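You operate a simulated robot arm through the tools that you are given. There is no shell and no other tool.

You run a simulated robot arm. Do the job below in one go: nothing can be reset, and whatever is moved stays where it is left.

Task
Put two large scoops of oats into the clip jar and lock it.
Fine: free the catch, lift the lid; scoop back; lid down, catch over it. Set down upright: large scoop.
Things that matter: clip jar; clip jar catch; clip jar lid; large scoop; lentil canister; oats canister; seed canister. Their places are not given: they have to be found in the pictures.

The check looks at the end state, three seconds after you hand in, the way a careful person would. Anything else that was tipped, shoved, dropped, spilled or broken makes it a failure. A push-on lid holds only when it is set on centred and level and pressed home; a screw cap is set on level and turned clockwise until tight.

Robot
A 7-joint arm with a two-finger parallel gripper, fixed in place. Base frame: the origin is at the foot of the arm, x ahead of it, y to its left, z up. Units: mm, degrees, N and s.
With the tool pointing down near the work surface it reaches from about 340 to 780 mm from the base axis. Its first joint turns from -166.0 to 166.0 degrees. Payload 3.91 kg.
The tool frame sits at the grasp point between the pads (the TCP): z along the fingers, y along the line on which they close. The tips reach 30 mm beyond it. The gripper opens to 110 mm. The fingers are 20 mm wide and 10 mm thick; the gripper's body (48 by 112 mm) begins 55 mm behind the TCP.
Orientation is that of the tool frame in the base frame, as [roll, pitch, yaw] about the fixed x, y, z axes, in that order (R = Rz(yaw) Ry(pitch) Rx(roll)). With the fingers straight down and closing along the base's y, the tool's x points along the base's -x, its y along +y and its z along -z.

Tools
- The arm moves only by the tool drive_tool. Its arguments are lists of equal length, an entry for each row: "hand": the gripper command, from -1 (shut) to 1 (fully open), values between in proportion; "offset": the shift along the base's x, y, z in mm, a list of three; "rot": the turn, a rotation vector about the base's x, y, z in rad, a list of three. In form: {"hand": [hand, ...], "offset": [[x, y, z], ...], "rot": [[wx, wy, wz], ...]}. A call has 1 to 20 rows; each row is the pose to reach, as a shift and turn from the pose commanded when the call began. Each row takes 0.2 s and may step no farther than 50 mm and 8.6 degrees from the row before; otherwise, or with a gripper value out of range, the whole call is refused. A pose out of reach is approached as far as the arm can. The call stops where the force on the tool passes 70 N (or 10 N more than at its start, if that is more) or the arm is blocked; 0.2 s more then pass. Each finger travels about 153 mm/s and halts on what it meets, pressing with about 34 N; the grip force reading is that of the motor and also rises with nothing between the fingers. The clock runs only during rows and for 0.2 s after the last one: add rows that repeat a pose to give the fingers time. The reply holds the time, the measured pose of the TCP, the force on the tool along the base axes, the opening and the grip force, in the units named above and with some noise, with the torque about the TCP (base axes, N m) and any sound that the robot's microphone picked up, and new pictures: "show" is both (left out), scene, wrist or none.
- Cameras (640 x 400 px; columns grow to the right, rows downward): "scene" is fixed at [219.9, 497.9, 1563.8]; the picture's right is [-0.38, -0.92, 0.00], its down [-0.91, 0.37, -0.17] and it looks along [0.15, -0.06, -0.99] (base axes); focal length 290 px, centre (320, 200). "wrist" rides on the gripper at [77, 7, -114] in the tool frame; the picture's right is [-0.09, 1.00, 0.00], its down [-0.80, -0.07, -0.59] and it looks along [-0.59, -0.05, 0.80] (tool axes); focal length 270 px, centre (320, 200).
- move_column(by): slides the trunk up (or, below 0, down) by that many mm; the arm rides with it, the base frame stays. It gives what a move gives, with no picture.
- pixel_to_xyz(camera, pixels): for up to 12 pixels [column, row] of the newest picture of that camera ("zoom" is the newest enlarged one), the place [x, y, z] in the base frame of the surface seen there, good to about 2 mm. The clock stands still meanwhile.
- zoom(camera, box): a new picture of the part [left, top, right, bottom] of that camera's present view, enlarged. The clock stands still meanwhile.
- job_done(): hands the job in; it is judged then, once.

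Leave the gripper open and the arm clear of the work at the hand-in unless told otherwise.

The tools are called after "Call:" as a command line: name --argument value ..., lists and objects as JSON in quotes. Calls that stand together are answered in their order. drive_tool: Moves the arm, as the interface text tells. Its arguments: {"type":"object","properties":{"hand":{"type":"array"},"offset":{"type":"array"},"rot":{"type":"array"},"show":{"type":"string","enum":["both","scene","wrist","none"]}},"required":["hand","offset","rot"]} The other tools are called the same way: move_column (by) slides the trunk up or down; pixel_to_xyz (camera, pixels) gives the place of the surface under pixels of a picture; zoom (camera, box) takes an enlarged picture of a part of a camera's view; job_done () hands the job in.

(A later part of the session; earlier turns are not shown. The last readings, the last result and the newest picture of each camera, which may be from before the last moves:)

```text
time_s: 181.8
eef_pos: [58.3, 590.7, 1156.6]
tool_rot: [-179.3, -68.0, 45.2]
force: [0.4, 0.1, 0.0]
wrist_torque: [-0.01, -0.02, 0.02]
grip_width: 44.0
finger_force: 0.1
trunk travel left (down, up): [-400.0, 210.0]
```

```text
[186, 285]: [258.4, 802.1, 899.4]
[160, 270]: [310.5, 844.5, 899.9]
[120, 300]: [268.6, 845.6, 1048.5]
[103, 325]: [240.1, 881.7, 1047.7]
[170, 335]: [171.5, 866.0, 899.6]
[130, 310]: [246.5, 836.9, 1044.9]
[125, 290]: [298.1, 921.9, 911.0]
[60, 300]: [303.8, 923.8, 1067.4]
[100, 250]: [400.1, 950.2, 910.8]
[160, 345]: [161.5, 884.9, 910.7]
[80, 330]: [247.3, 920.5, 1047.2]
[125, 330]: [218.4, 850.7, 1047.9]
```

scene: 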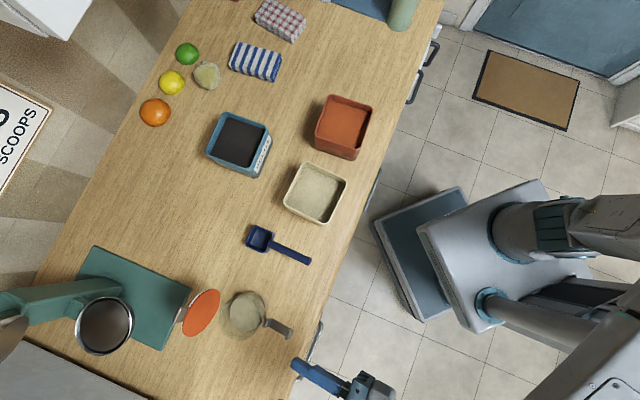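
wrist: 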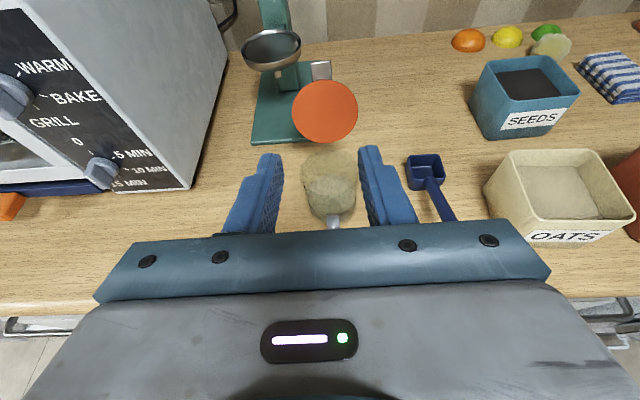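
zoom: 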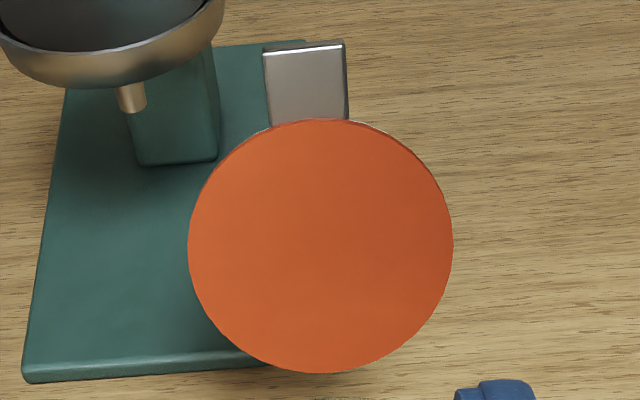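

The stand's bowl is about 80 mm beyond and lower, so it's clear. For closing, I'll roll the gripper 90° so one finger can go behind the tab and one stay in front (caging it), then set the tilt to 35°. First the roll, in free air.

Call:
drive_tool --hand '[-0.2, -0.2, -0.2, -0.2, -0.2, -0.2, -0.2, -0.2, -0.2, -0.2, -0.2, -0.2]' --offset '[[0, 0, 0], [0, 0, 0], [0, 0, 0], [0, 0, 0], [0, 0, 0], [0, 0, 0], [0, 0, 0], [0, 0, 0], [0, 0, 0], [0, 0, 0], [0, 0, 0], [0, 0, 0]]' --rot '[[0.093, 0.094, -0.0535], [0.187, 0.188, -0.107], [0.28, 0.282, -0.1605], [0.373, 0.376, -0.214], [0.467, 0.47, -0.2675], [0.56, 0.564, -0.321], [0.653, 0.658, -0.3745], [0.747, 0.752, -0.428], [0.84, 0.846, -0.4815], [0.933, 0.94, -0.535], [1.026, 1.033, -0.5885], [1.026, 1.033, -0.5885]]' --show "none"

Call:
drive_tool --hand '[-0.2, -0.2, -0.2, -0.2, -0.2, -0.2]' --offset '[[0, 0, 4], [0, 0, 8], [0, 0, 12], [0, 0, 16], [0, 0, 20], [0, 0, 20]]' --rot '[[-0.082, 0.081, 0], [-0.164, 0.162, 0], [-0.246, 0.242, 0], [-0.328, 0.323, 0], [-0.411, 0.404, 0], [-0.411, 0.404, 0]]'

```text
time_s: 184.4
eef_pos: [61.1, 590.4, 1156.4]
tool_rot: [-111.1, 0.1, -44.8]
force: [0.1, 0.0, 0.1]
wrist_torque: [0.02, 0.02, -0.01]
grip_width: 43.9
finger_force: 0.0
trunk travel left (down, up): [-400.0, 210.0]
```

```text
time_s: 185.8
eef_pos: [61.0, 589.7, 1175.7]
tool_rot: [-144.3, -0.1, -44.6]
force: [-0.2, 0.4, 0.4]
wrist_torque: [-0.01, 0.0, -0.01]
grip_width: 44.0
finger_force: 0.1
trunk travel left (down, up): [-400.0, 210.0]
```

scene: 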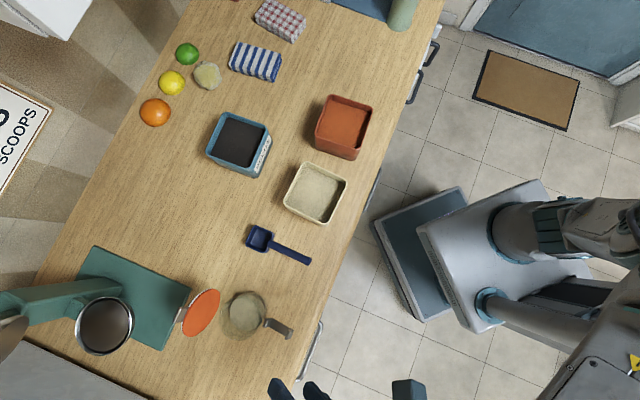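
wrist: 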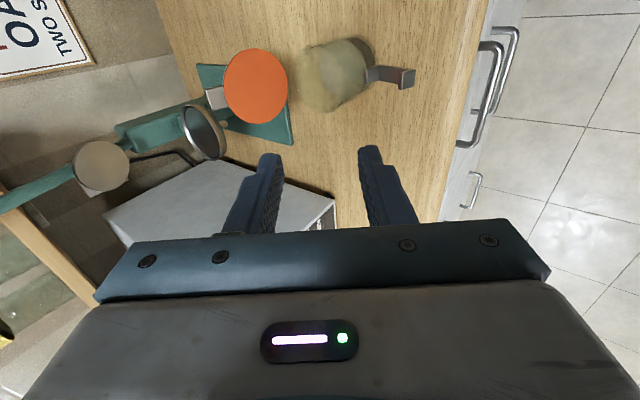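

The orientation is right: the tool points 35° off vertical, with one finger on the far side and one on the near side. I'll move to the approach point above and in front of the tab.

Call:
drive_tool --hand '[-0.2, -0.2, -0.2, -0.2, -0.2, -0.2, -0.2]' --offset '[[20, 20, 0], [42, 42, -2], [64, 65, -6], [84, 87, -12], [98, 102, -17], [107.7, 111.9, -20], [107.7, 111.9, -20]]' --rot '[[0, 0, 0], [0, 0, 0], [0, 0, 0], [0, 0, 0], [0, 0, 0], [0, 0, 0], [0, 0, 0]]'

Call:
zoom --camera "wrist" --box '[200, 60, 460, 240]'

Call:
zoom --camera "scene" --box '[150, 260, 310, 370]'

```text
time_s: 187.4
eef_pos: [169.2, 704.0, 1153.7]
tool_rot: [-144.2, -0.2, -44.6]
force: [1.1, 0.2, -0.4]
wrist_torque: [0.0, 0.01, -0.01]
grip_width: 43.9
finger_force: 0.0
trunk travel left (down, up): [-400.0, 210.0]
```

scene: 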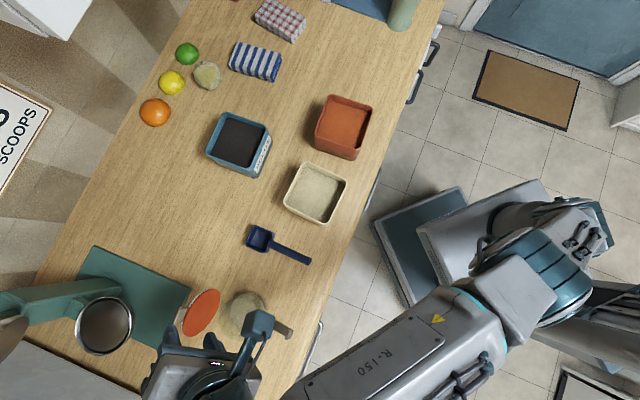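
wrist: 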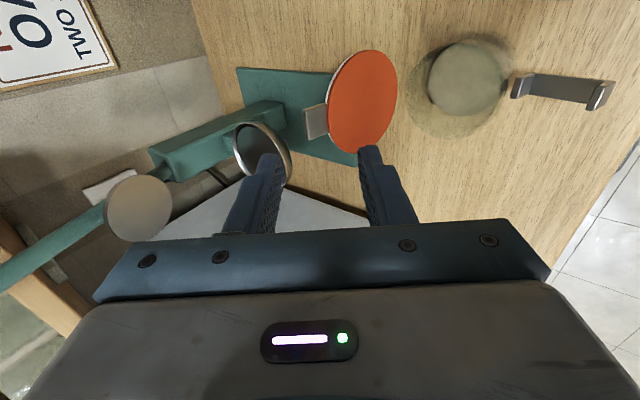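

```text
2.22 times, centred on (330, 150) of wrist
```

zoom: 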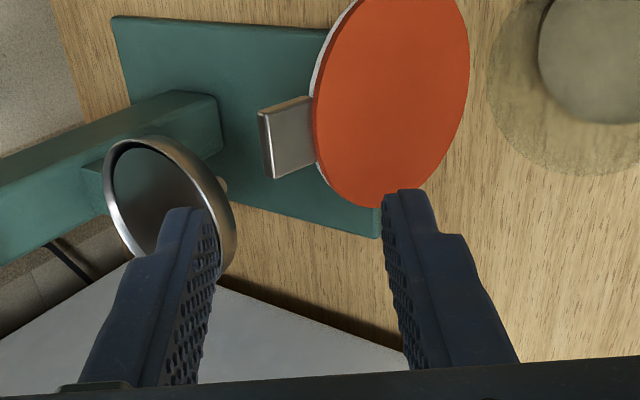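

```text
3.64 times, centred on (230, 315) of scene
```

zoom: 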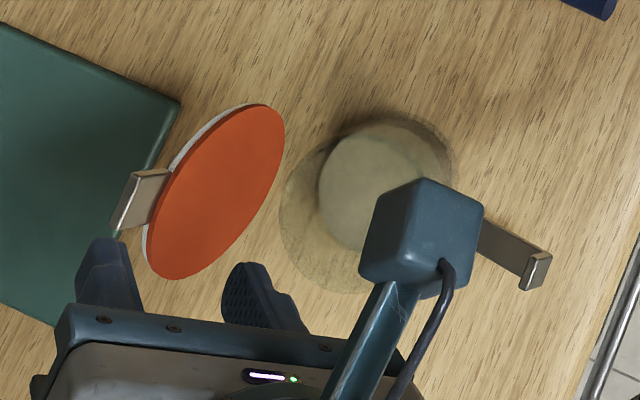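

The tab sits between the two finger lines. I'll advance most of the way along the tool axis and check.

Call:
drive_tool --hand '[-0.2, -0.2, -0.2, -0.2, -0.2]' --offset '[[4.5, 4.6, -9], [9, 9.2, -18], [13, 13.3, -27], [17, 17.3, -36], [17, 17.3, -36]]' --rot '[[0, 0, 0], [0, 0, 0], [0, 0, 0], [0, 0, 0], [0, 0, 0]]'

Call:
zoom --camera "wrist" --box '[200, 60, 460, 240]'

Call:
zoom --camera "scene" --box '[150, 260, 310, 370]'

```text
time_s: 188.6
eef_pos: [184.5, 719.5, 1118.8]
tool_rot: [-144.1, -0.2, -44.7]
force: [-0.2, -0.1, 0.2]
wrist_torque: [0.01, 0.0, 0.02]
grip_width: 43.9
finger_force: 0.1
trunk travel left (down, up): [-400.0, 210.0]
```

scene: 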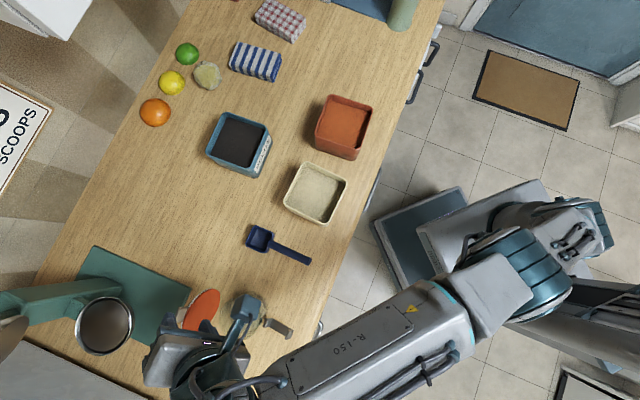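
wrist: 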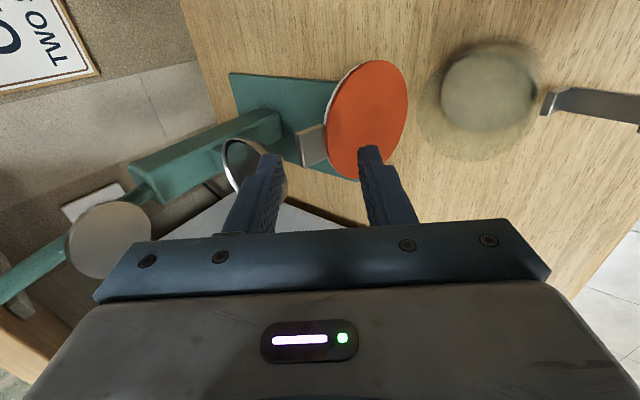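

```text
2.22 times, centred on (330, 150) of wrist
```

zoom: 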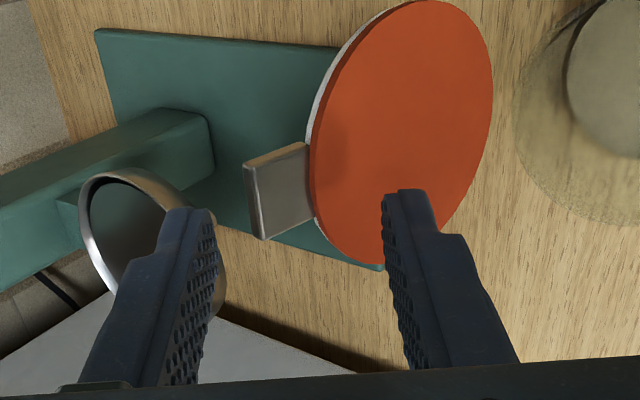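

```text
3.64 times, centred on (230, 315) of scene
```

zoom: 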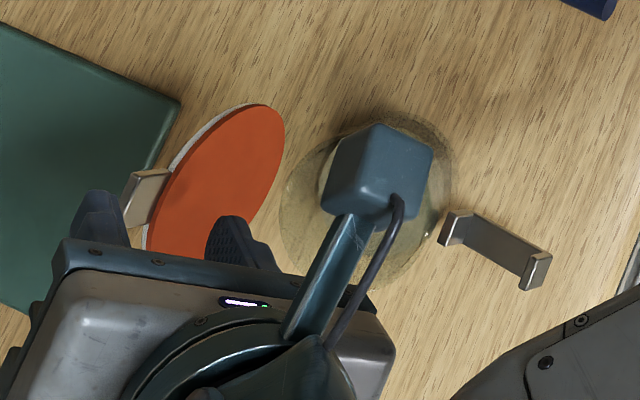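

Good: the tab is between the fingers. I'll advance the final ~25 mm.

Call:
drive_tool --hand '[-0.2, -0.2, -0.2, -0.2]' --offset '[[3.8, 3.9, -7], [7.6, 7.8, -14], [11.4, 11.6, -20.9], [11.4, 11.6, -20.9]]' --rot '[[0, 0, 0], [0, 0, 0], [0, 0, 0], [0, 0, 0]]'

Call:
zoom --camera "wrist" --box '[200, 60, 460, 240]'

Call:
zoom --camera "scene" --box '[150, 260, 310, 370]'

```text
time_s: 189.6
eef_pos: [195.9, 732.1, 1097.3]
tool_rot: [-144.1, -0.2, -44.7]
force: [-0.1, -0.3, 0.2]
wrist_torque: [0.0, 0.02, 0.01]
grip_width: 44.0
finger_force: 0.1
trunk travel left (down, up): [-400.0, 210.0]
```

scene: 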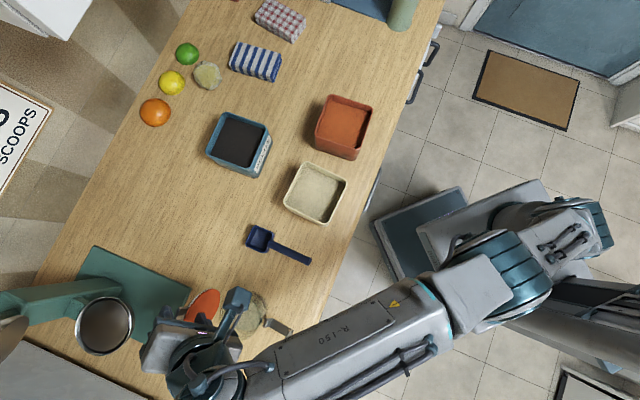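
wrist: 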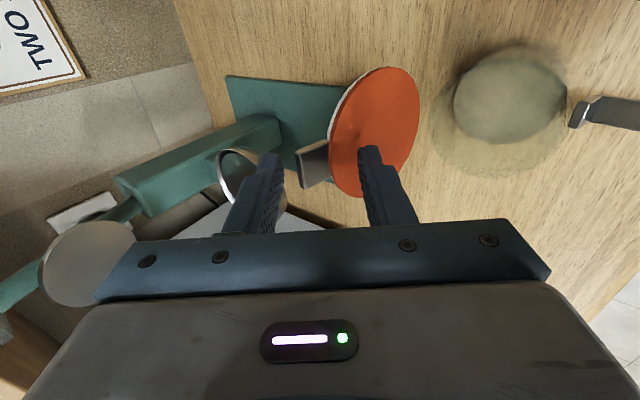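

```text
2.22 times, centred on (330, 150) of wrist
```

zoom: 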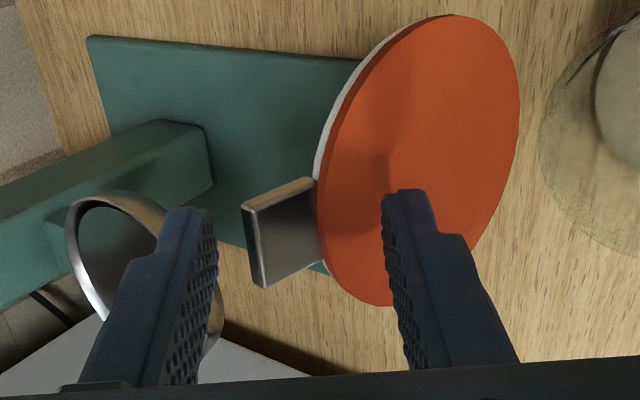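

```text
3.64 times, centred on (230, 315) of scene
```

zoom: 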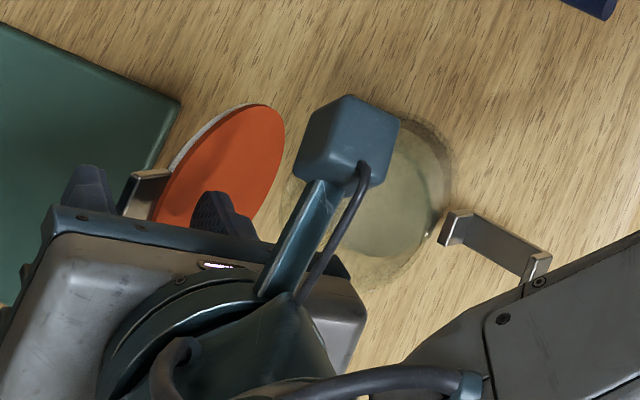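

The tab is caged: the far finger is about 9 mm behind it and the near finger in front of the gasket. I'll narrow the cage to 30 mm, then swing hand and lid together about the hinge, 15° first.

Call:
drive_tool --hand '[-0.3, -0.4, -0.4545, -0.4545, -0.4545, -0.4545, -0.4545, -0.4545, -0.4545, -0.4545]' --offset '[[0, 0, 0], [0, 0, 0], [0, 0, 0], [-3.4, -3.5, 0.5], [-6.8, -6.9, 0.9], [-10.2, -10.4, 0.9], [-13.6, -13.8, 0.9], [-17, -17.3, 0.5], [-20.4, -20.7, 0.1], [-20.4, -20.7, 0.1]]' --rot '[[0, 0, 0], [0, 0, 0], [0, 0, 0], [0.0311, -0.0306, 0], [0.0622, -0.0612, 0], [0.0933, -0.0918, 0], [0.1244, -0.1224, 0], [0.1555, -0.153, 0], [0.1866, -0.1836, 0], [0.1866, -0.1836, 0]]'

Call:
zoom --camera "wrist" --box '[200, 60, 460, 240]'

Call:
zoom --camera "scene" --box '[150, 260, 310, 370]'

```text
time_s: 191.8
eef_pos: [176.4, 710.1, 1098.3]
tool_rot: [-129.1, -0.2, -44.7]
force: [0.0, 0.6, 0.1]
wrist_torque: [-0.01, 0.03, 0.03]
grip_width: 29.8
finger_force: 0.1
trunk travel left (down, up): [-400.0, 210.0]
```

scene: 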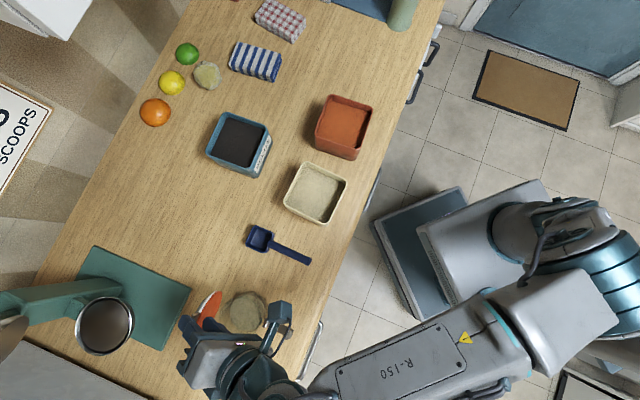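
wrist: 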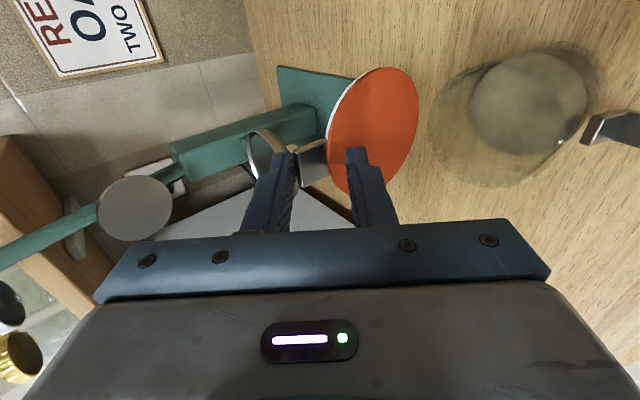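

```text
2.22 times, centred on (330, 150) of wrist
```

zoom: 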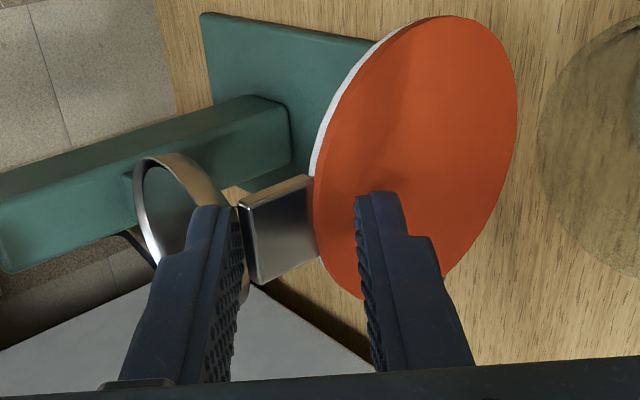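

```text
3.64 times, centred on (230, 315) of scene
```

zoom: 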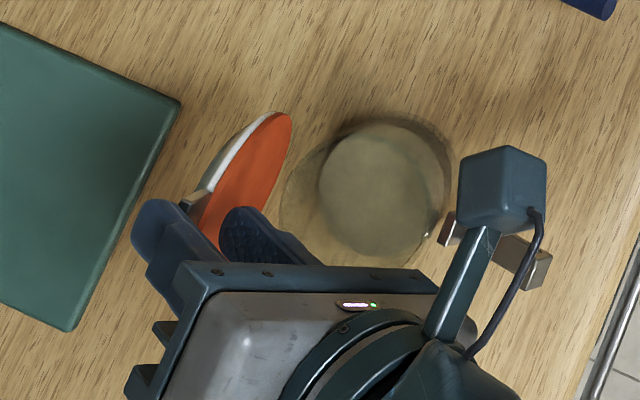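

The lid is following the far finger and is now nearly vertical. Continuing another 15°.

Call:
drive_tool --hand '[-0.4545, -0.4545, -0.4545, -0.4545, -0.4545, -0.4545, -0.4545]' --offset '[[-3.4, -3.4, -0.7], [-6.7, -6.8, -1.6], [-10, -10.2, -2.8], [-13.2, -13.5, -4.1], [-16.5, -16.8, -5.7], [-19.7, -20, -7.3], [-19.7, -20, -7.3]]' --rot '[[0.0311, -0.0306, 0], [0.0622, -0.0612, 0], [0.0933, -0.0918, 0], [0.1244, -0.1224, 0], [0.1555, -0.153, 0], [0.1866, -0.1836, 0], [0.1866, -0.1836, 0]]'

Call:
zoom --camera "wrist" --box '[200, 60, 460, 240]'

Call:
zoom --camera "scene" --box '[150, 260, 310, 370]'

```text
time_s: 193.4
eef_pos: [156.6, 691.3, 1090.4]
tool_rot: [-114.1, -0.1, -44.7]
force: [0.2, 0.4, -0.1]
wrist_torque: [-0.03, -0.02, -0.01]
grip_width: 29.7
finger_force: 0.1
trunk travel left (down, up): [-400.0, 210.0]
```

scene: 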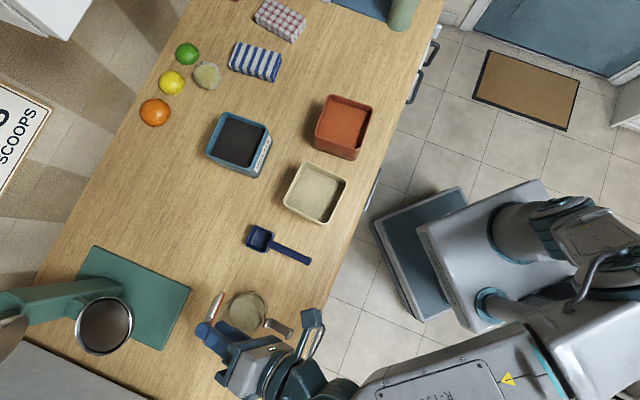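
wrist: 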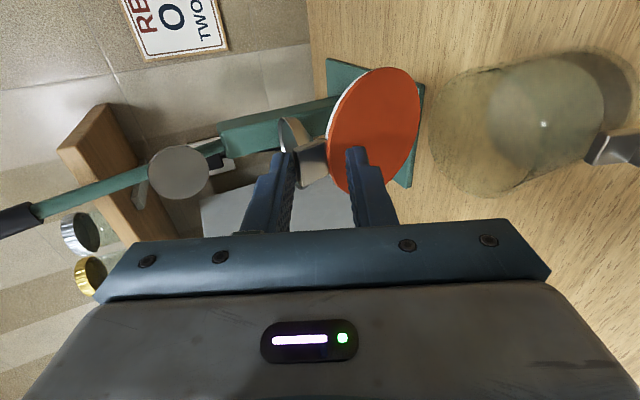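

```text
2.22 times, centred on (330, 150) of wrist
```

zoom: 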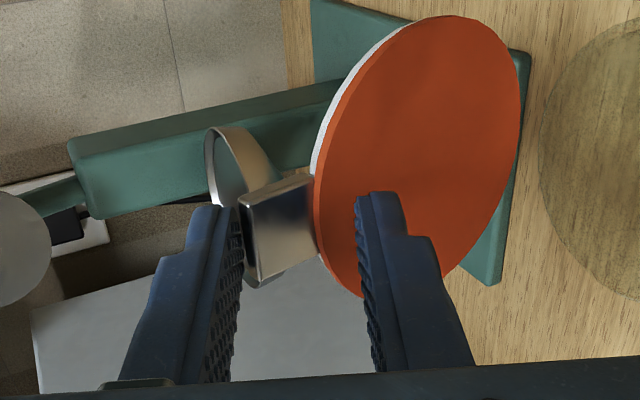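

```text
3.64 times, centred on (230, 315) of scene
```

zoom: 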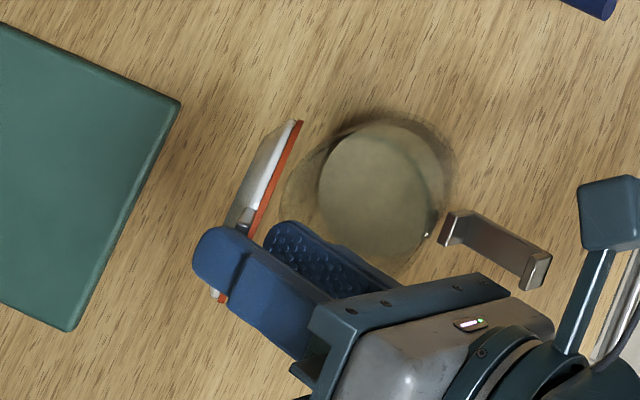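

The lid is past vertical and still caged. I'll continue 20° more, tool approaching horizontal.

Call:
drive_tool --hand '[-0.4545, -0.4545, -0.4545, -0.4545, -0.4545, -0.4545, -0.4545, -0.4545, -0.4545]' --offset '[[-3.1, -3.2, -2], [-6.2, -6.3, -4.1], [-9.2, -9.3, -6.4], [-12.1, -12.3, -8.9], [-15, -15.2, -11.6], [-17.7, -18, -14.4], [-20.3, -20.7, -17.4], [-22.9, -23.3, -20.6], [-22.9, -23.3, -20.6]]' --rot '[[0.0311, -0.0306, 0], [0.0622, -0.0612, 0], [0.0933, -0.0918, 0], [0.1244, -0.1224, 0], [0.1555, -0.153, 0], [0.1866, -0.1836, 0], [0.2177, -0.2142, 0], [0.2488, -0.2448, 0], [0.2488, -0.2448, 0]]'

Call:
zoom --camera "wrist" --box '[200, 60, 460, 240]'

Call:
zoom --camera "scene" --box '[180, 260, 310, 360]'

```text
time_s: 195.4
eef_pos: [133.8, 666.9, 1069.4]
tool_rot: [-94.3, 0.1, -44.7]
force: [0.0, 0.1, -0.8]
wrist_torque: [-0.05, 0.01, 0.02]
grip_width: 30.3
finger_force: 0.1
trunk travel left (down, up): [-400.0, 210.0]
```

scene: 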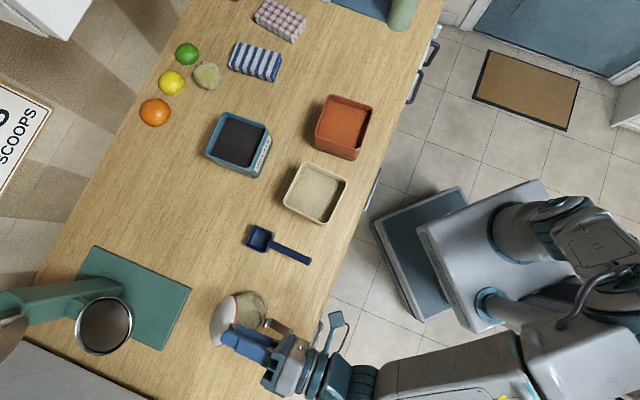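
wrist: 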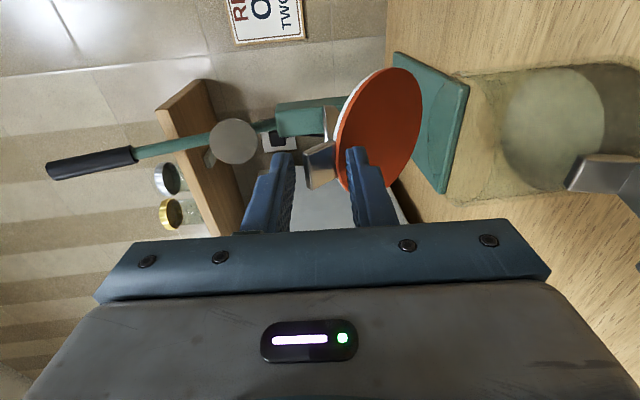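

```text
2.22 times, centred on (330, 150) of wrist
```

zoom: 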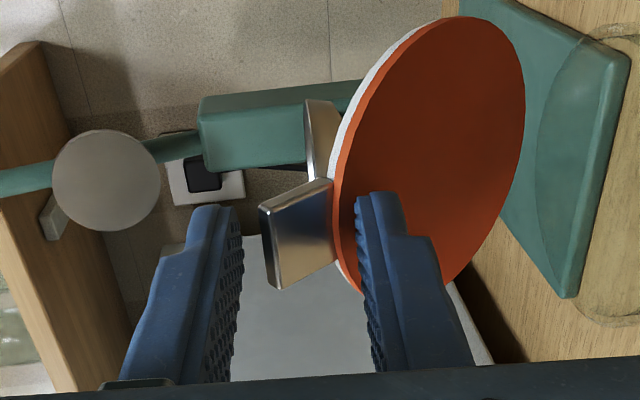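

```text
4.00 times, centred on (245, 310) of scene
```

zoom: 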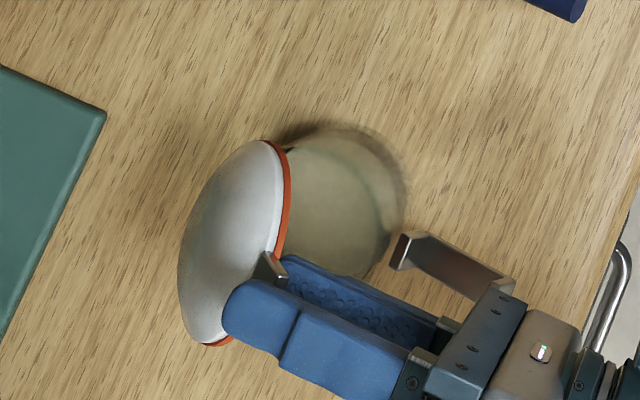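

The lid now rests on the near (lower) finger at about 55°. I'll lower it along the arc with constant tool angle down to about 12°.

Call:
drive_tool --hand '[-0.4545, -0.4545, -0.4545, -0.4545, -0.4545, -0.4545, -0.4545, -0.4545, -0.4545, -0.4545]' --offset '[[-3.8, -3.9, -4], [-7.4, -7.6, -8.7], [-10.7, -10.9, -13.9], [-13.7, -13.9, -19.4], [-16.3, -16.6, -25.3], [-18.6, -18.9, -31.5], [-20.5, -20.8, -37.9], [-21.9, -22.3, -44.6], [-22.6, -23, -48.7], [-22.6, -23, -48.7]]' --rot '[[0, 0, 0], [0, 0, 0], [0, 0, 0], [0, 0, 0], [0, 0, 0], [0, 0, 0], [0, 0, 0], [0, 0, 0], [0, 0, 0], [0, 0, 0]]'

Call:
zoom --camera "wrist" --box '[200, 40, 480, 240]'

Call:
zoom --camera "scene" --box '[180, 260, 310, 360]'

```text
time_s: 197.6
eef_pos: [112.1, 643.7, 1021.2]
tool_rot: [-94.2, 0.0, -44.7]
force: [-0.7, -0.3, 0.3]
wrist_torque: [0.01, 0.0, 0.02]
grip_width: 30.3
finger_force: 0.1
trunk travel left (down, up): [-400.0, 210.0]
```

scene: 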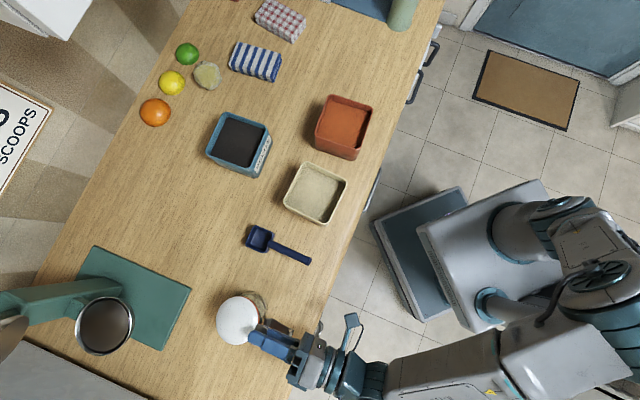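
wrist: 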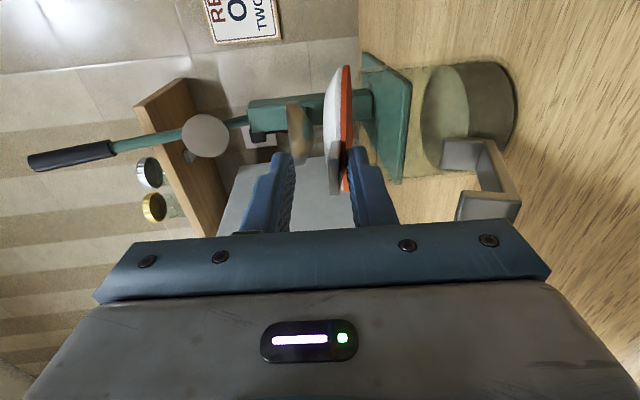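

```text
2.00 times, centred on (340, 140) of wrist
```

zoom: 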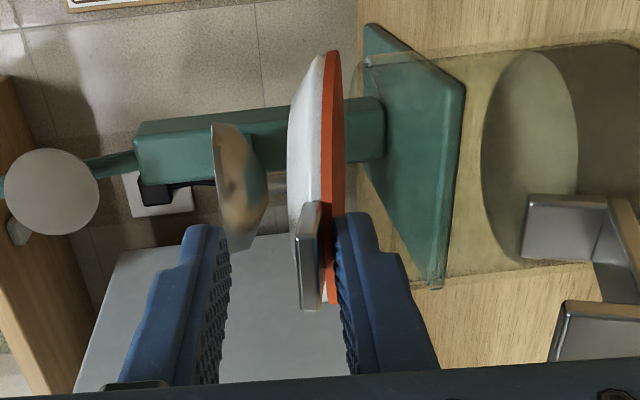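

```text
4.00 times, centred on (245, 310) of scene
```

zoom: 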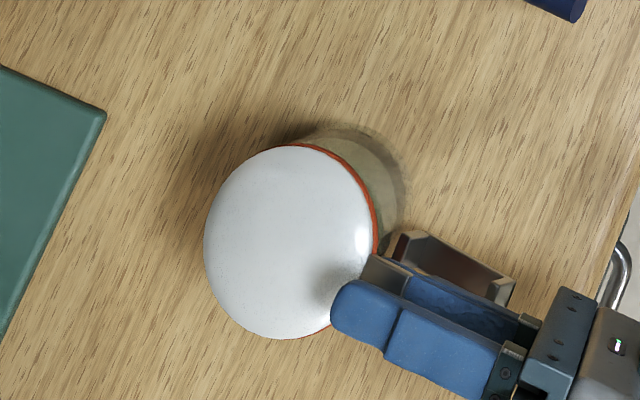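

The lid is down to about 12°, resting on the lower finger just above the jar rim. I'll retreat 15 mm so only the tab is supported, then lower it closed.

Call:
drive_tool --hand '[-0.4545, -0.4545, -0.4545, -0.4545, -0.4545, -0.4545, -0.4545, -0.4545, -0.4545, -0.4545]' --offset '[[-3.5, -3.6, 0], [-7, -7.1, 0], [-10.5, -10.7, 0], [-10.5, -10.7, -4], [-10.5, -10.7, -8], [-10.5, -10.7, -12], [-10.5, -10.7, -15], [-10.5, -10.7, -18], [-10.5, -10.7, -20], [-10.5, -10.7, -20]]' --rot '[[0, 0, 0], [0, 0, 0], [0, 0, 0], [0, 0, 0], [0, 0, 0], [0, 0, 0], [0, 0, 0], [0, 0, 0], [0, 0, 0], [0, 0, 0]]'

Call:
zoom --camera "wrist" --box '[200, 40, 480, 240]'

Call:
zoom --camera "scene" --box '[180, 260, 310, 360]'

```text
time_s: 199.8
eef_pos: [100.9, 633.7, 1002.4]
tool_rot: [-94.1, -0.1, -44.7]
force: [0.3, -0.3, -0.3]
wrist_torque: [0.0, 0.01, -0.03]
grip_width: 30.1
finger_force: 0.0
trunk travel left (down, up): [-400.0, 210.0]
```

scene: 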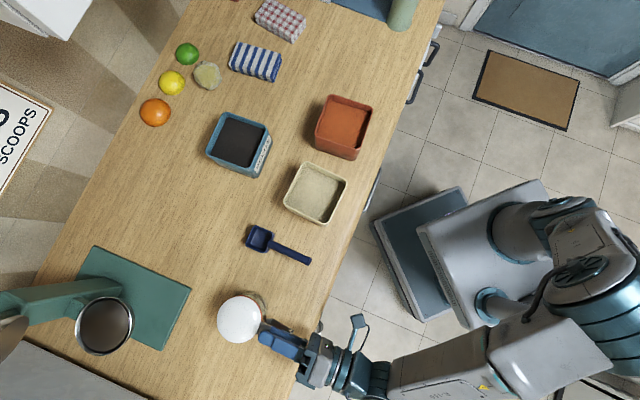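
wrist: 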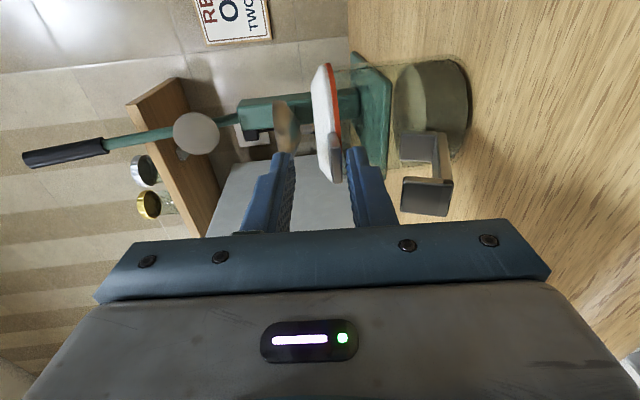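

```text
2.00 times, centred on (340, 140) of wrist
```

zoom: 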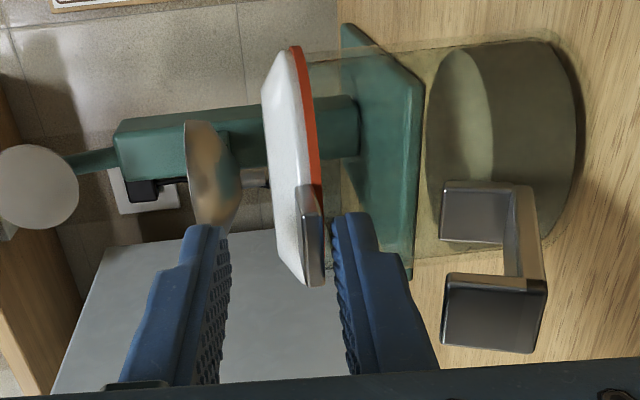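

```text
4.00 times, centred on (245, 310) of scene
```

zoom: 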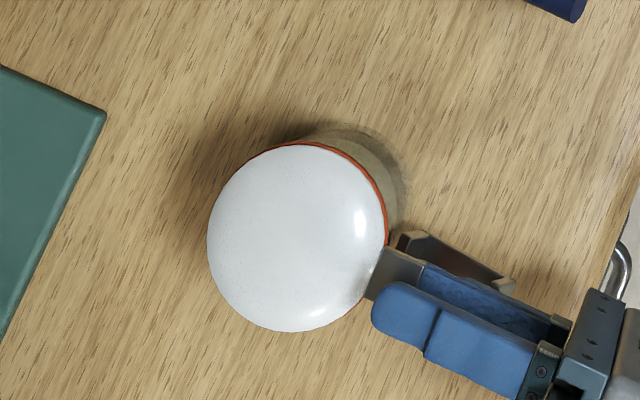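

The lid appears shut on the rim, with a small gap to the finger below the tab. I'll check lid heights, then withdraw straight back.

Call:
pixel_to_xyz --camera "zoom" --pixels '[[215, 235], [300, 150], [295, 325], [375, 200], [300, 235], [395, 262], [380, 290], [240, 180], [360, 290], [430, 245], [500, 285]]'

Call:
drive_tool --hand '[-0.4545, -0.4545, -0.4545, -0.4545, -0.4545, -0.4545, -0.4545]' --offset '[[-8, -8.2, 0.8], [-18, -18.3, 1.8], [-30, -30.5, 3], [-44, -44.8, 5], [-60, -61, 12], [-75, -76, 25], [-75, -76, 25]]' --rot '[[0, 0, 0], [0, 0, 0], [0, 0, 0], [0, 0, 0], [0, 0, 0], [0, 0, 0], [0, 0, 0]]'

Call:
zoom --camera "scene" --box '[180, 260, 310, 360]'

```text
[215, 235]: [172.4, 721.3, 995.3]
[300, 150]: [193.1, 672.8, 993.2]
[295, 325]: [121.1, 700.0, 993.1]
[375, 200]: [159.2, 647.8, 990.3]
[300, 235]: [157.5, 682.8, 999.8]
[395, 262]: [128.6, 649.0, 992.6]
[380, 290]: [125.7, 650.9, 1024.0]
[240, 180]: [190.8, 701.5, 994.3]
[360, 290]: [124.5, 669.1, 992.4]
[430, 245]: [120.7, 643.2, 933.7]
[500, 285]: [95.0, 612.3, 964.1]
```

```text
time_s: 201.4
eef_pos: [25.7, 558.3, 1028.1]
tool_rot: [-94.2, -0.1, -44.8]
force: [-0.5, 0.5, -0.6]
wrist_torque: [-0.01, -0.04, -0.02]
grip_width: 30.2
finger_force: 0.0
trunk travel left (down, up): [-400.0, 210.0]
```

scene: 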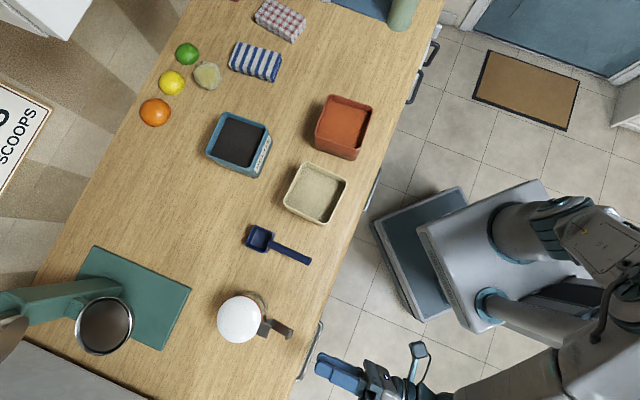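
wrist: 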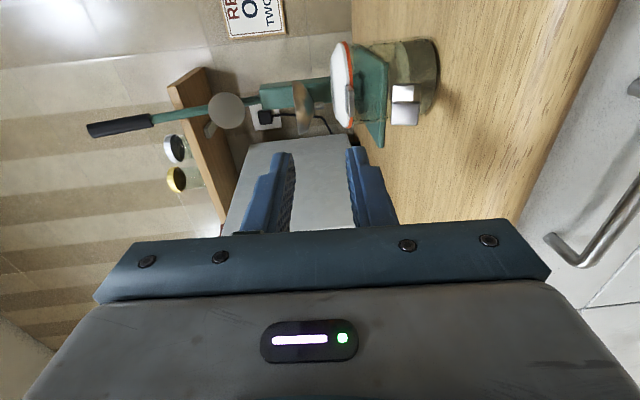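

```text
4.00 times, centred on (245, 310) of scene
```

zoom: 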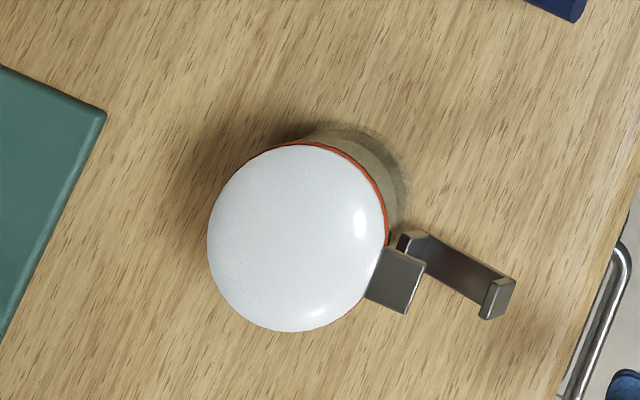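

The lid is closed with edges at the original height (~993). Now the catch: it must be lifted past its over-centre point so it snaps over the tab. I'll roll the gripper back level, close the fingers, and measure the catch.

Call:
drive_tool --hand '[-0.7, -1, -1, -1, -1, -1, -1, -1, -1, -1, -1, -1]' --offset '[[0, 0, 2], [0, 0, 4], [0, 0, 6], [0, 0, 8], [0, 0, 10], [0, 0, 12], [0, 0, 14], [0, 0, 16], [0, 0, 18], [0, 0, 20], [0, 0, 20], [0, 0, 20]]' --rot '[[-0.1, -0.1017, 0.01], [-0.2, -0.2034, 0.02], [-0.3, -0.3051, 0.03], [-0.4, -0.4067, 0.04], [-0.5, -0.5084, 0.05], [-0.6, -0.6101, 0.06], [-0.7, -0.7118, 0.07], [-0.8, -0.8135, 0.08], [-0.9, -0.9152, 0.09], [-1.0, -1.0169, 0.1], [-1.0997, -1.1185, 0.11], [-1.0997, -1.1185, 0.11]]'

Call:
zoom --camera "scene" --box '[230, 295, 320, 355]'

Call:
pixel_to_xyz --camera "zoom" --pixels '[[405, 265], [425, 235], [408, 225], [390, 255], [395, 235], [350, 205], [300, 175], [280, 160], [560, 280], [540, 330], [330, 190], [370, 215]]'

```text
time_s: 204.0
eef_pos: [25.8, 558.4, 1047.7]
tool_rot: [177.2, -86.3, 48.2]
force: [-0.2, 0.1, 0.0]
wrist_torque: [0.02, 0.03, 0.02]
grip_width: 0.0
finger_force: 34.5
trunk travel left (down, up): [-400.0, 210.0]
```

scene: 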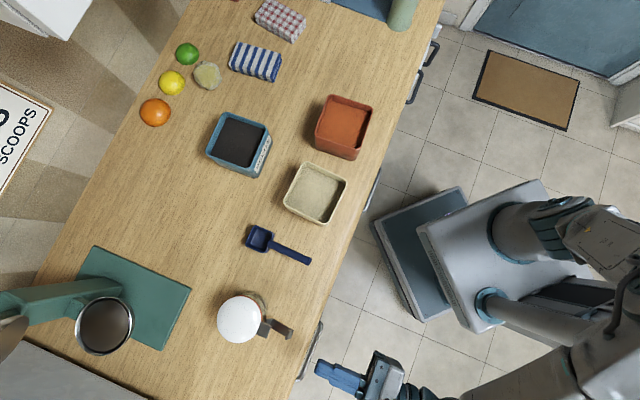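
wrist: 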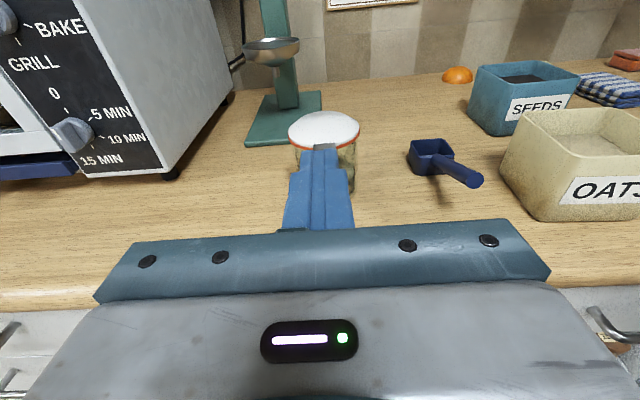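

```text
6.67 times, centred on (275, 325) of scene
```

zoom: 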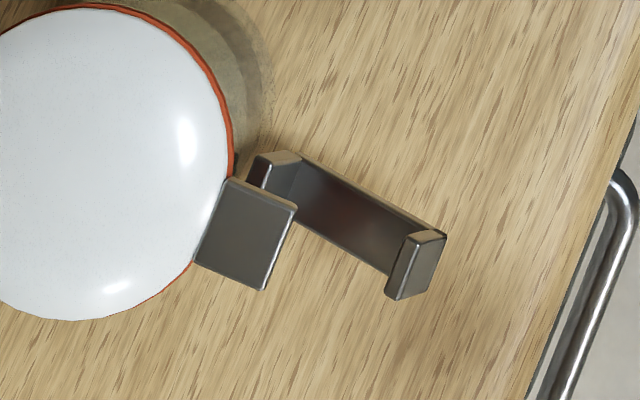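

```text
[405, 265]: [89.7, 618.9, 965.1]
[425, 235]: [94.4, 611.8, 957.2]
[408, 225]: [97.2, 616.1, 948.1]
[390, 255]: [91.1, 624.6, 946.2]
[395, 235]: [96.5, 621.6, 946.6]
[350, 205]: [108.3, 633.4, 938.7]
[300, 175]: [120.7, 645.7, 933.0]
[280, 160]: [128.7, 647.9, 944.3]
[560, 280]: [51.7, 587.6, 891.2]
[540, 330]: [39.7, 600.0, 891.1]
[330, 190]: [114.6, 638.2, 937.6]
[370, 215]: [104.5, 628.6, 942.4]
```

The catch centre line is at about t=-1 mm, with its plate end underside at z≈938–941. I'll tilt to 70°, lower the trunk 70 mm, and line up to slide the closed fingers under the catch plate.

Call:
drive_tool --hand '[-1, -1, -1, -1]' --offset '[[0, 0, 0], [0, 0, 0], [0, 0, 0], [0, 0, 0]]' --rot '[[-0.07, 0.068, 0], [-0.14, 0.136, 0], [-0.203, 0.199, 0], [-0.203, 0.199, 0]]' --show "none"

Call:
move_column --by -70

Call:
drive_tool --hand '[-1, -1, -1, -1]' --offset '[[5, 2, -12], [9, 3.5, -22], [11.3, 4.3, -29.3], [11.3, 4.3, -29.3]]' --rot '[[0, 0, 0], [0, 0, 0], [0, 0, 0], [0, 0, 0]]'

Call:
zoom --camera "wrist" --box '[220, 60, 420, 240]'

Call:
zoom --camera "scene" --box '[230, 295, 350, 375]'

```text
time_s: 205.0
eef_pos: [25.3, 557.0, 1046.5]
tool_rot: [179.5, -69.9, 45.9]
force: [0.3, 1.0, 0.1]
wrist_torque: [-0.01, 0.0, 0.01]
grip_width: 0.2
finger_force: 34.1
trunk travel left (down, up): [-400.0, 210.0]
```

```text
time_s: 206.1
eef_pos: [25.6, 557.8, 977.2]
tool_rot: [179.5, -70.0, 45.8]
force: [-0.2, -0.3, -0.1]
wrist_torque: [0.02, -0.03, -0.03]
grip_width: 0.0
finger_force: 33.5
trunk travel left (down, up): [-330.0, 280.0]
```

```text
time_s: 207.1
eef_pos: [37.0, 562.1, 946.4]
tool_rot: [179.4, -69.9, 45.8]
force: [-0.3, 0.1, 0.3]
wrist_torque: [0.0, 0.0, -0.03]
grip_width: 0.0
finger_force: 33.8
trunk travel left (down, up): [-330.0, 280.0]
```

scene: 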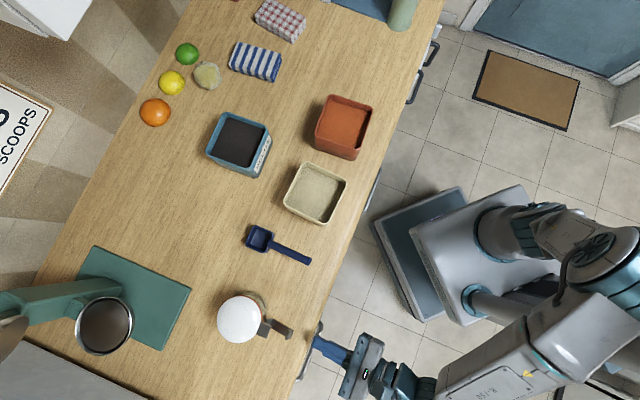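
wrist: 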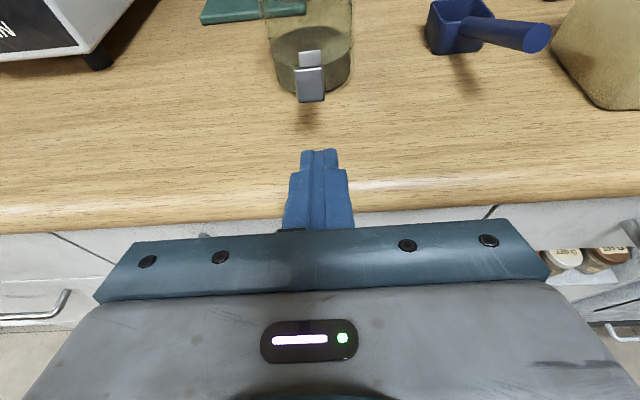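

```text
2.22 times, centred on (320, 150) of wrist
```

zoom: 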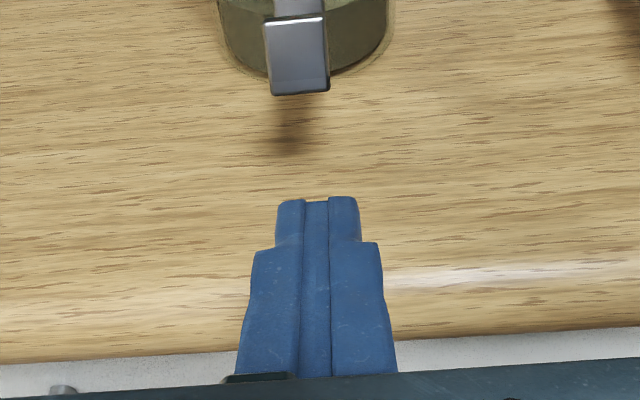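

```text
5.00 times, centred on (290, 335) of scene
```

zoom: 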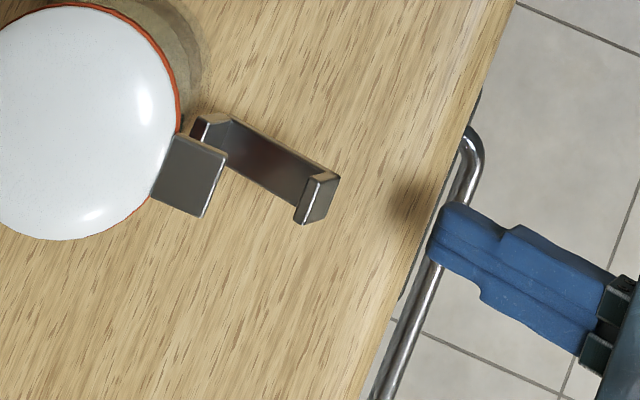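

Lined up with the catch. I'll slide forward under the plate.

Call:
drive_tool --hand '[-1, -1, -1, -1, -1, -1]' --offset '[[9, 9.1, -4.5], [18, 18.3, -9], [27, 27.5, -13.5], [34, 34.6, -17], [39.5, 40.2, -19], [39.5, 40.2, -19]]' --rot '[[0, 0, 0], [0, 0, 0], [0, 0, 0], [0, 0, 0], [0, 0, 0], [0, 0, 0]]'

Call:
zoom --camera "wrist" --box '[220, 60, 420, 240]'

Call:
zoom --camera "scene" --box '[230, 295, 350, 375]'

```text
time_s: 208.5
eef_pos: [76.4, 602.1, 927.1]
tool_rot: [179.6, -69.9, 45.9]
force: [0.3, -1.0, -0.3]
wrist_torque: [-0.01, 0.01, -0.02]
grip_width: 0.0
finger_force: 33.8
trunk travel left (down, up): [-330.0, 280.0]
```

scene: 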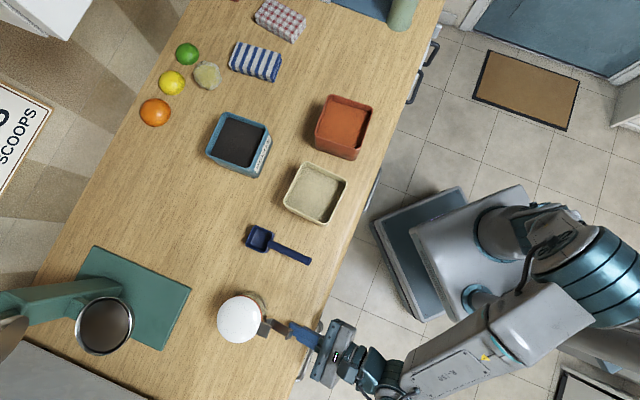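
wrist: 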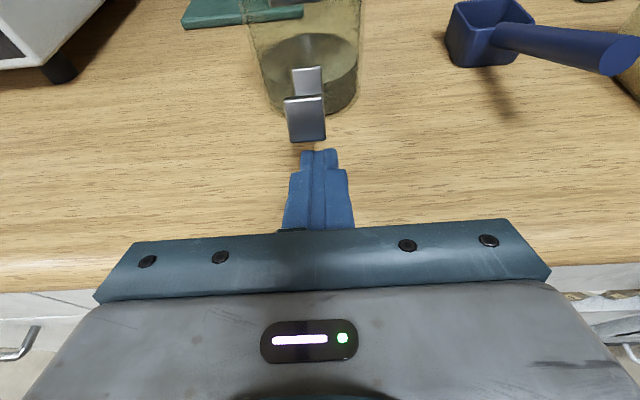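

```text
2.22 times, centred on (320, 150) of wrist
```

zoom: 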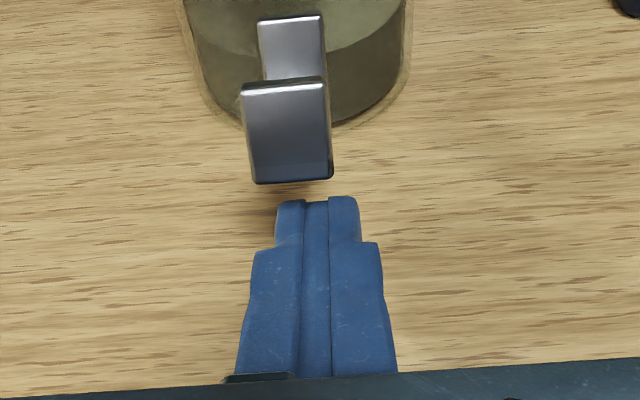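

```text
5.00 times, centred on (290, 335) of scene
```

zoom: 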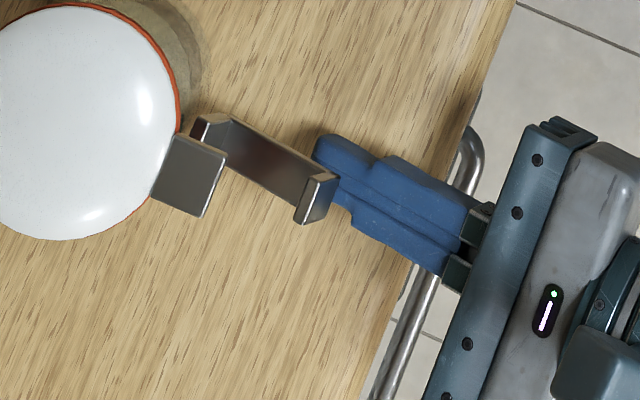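

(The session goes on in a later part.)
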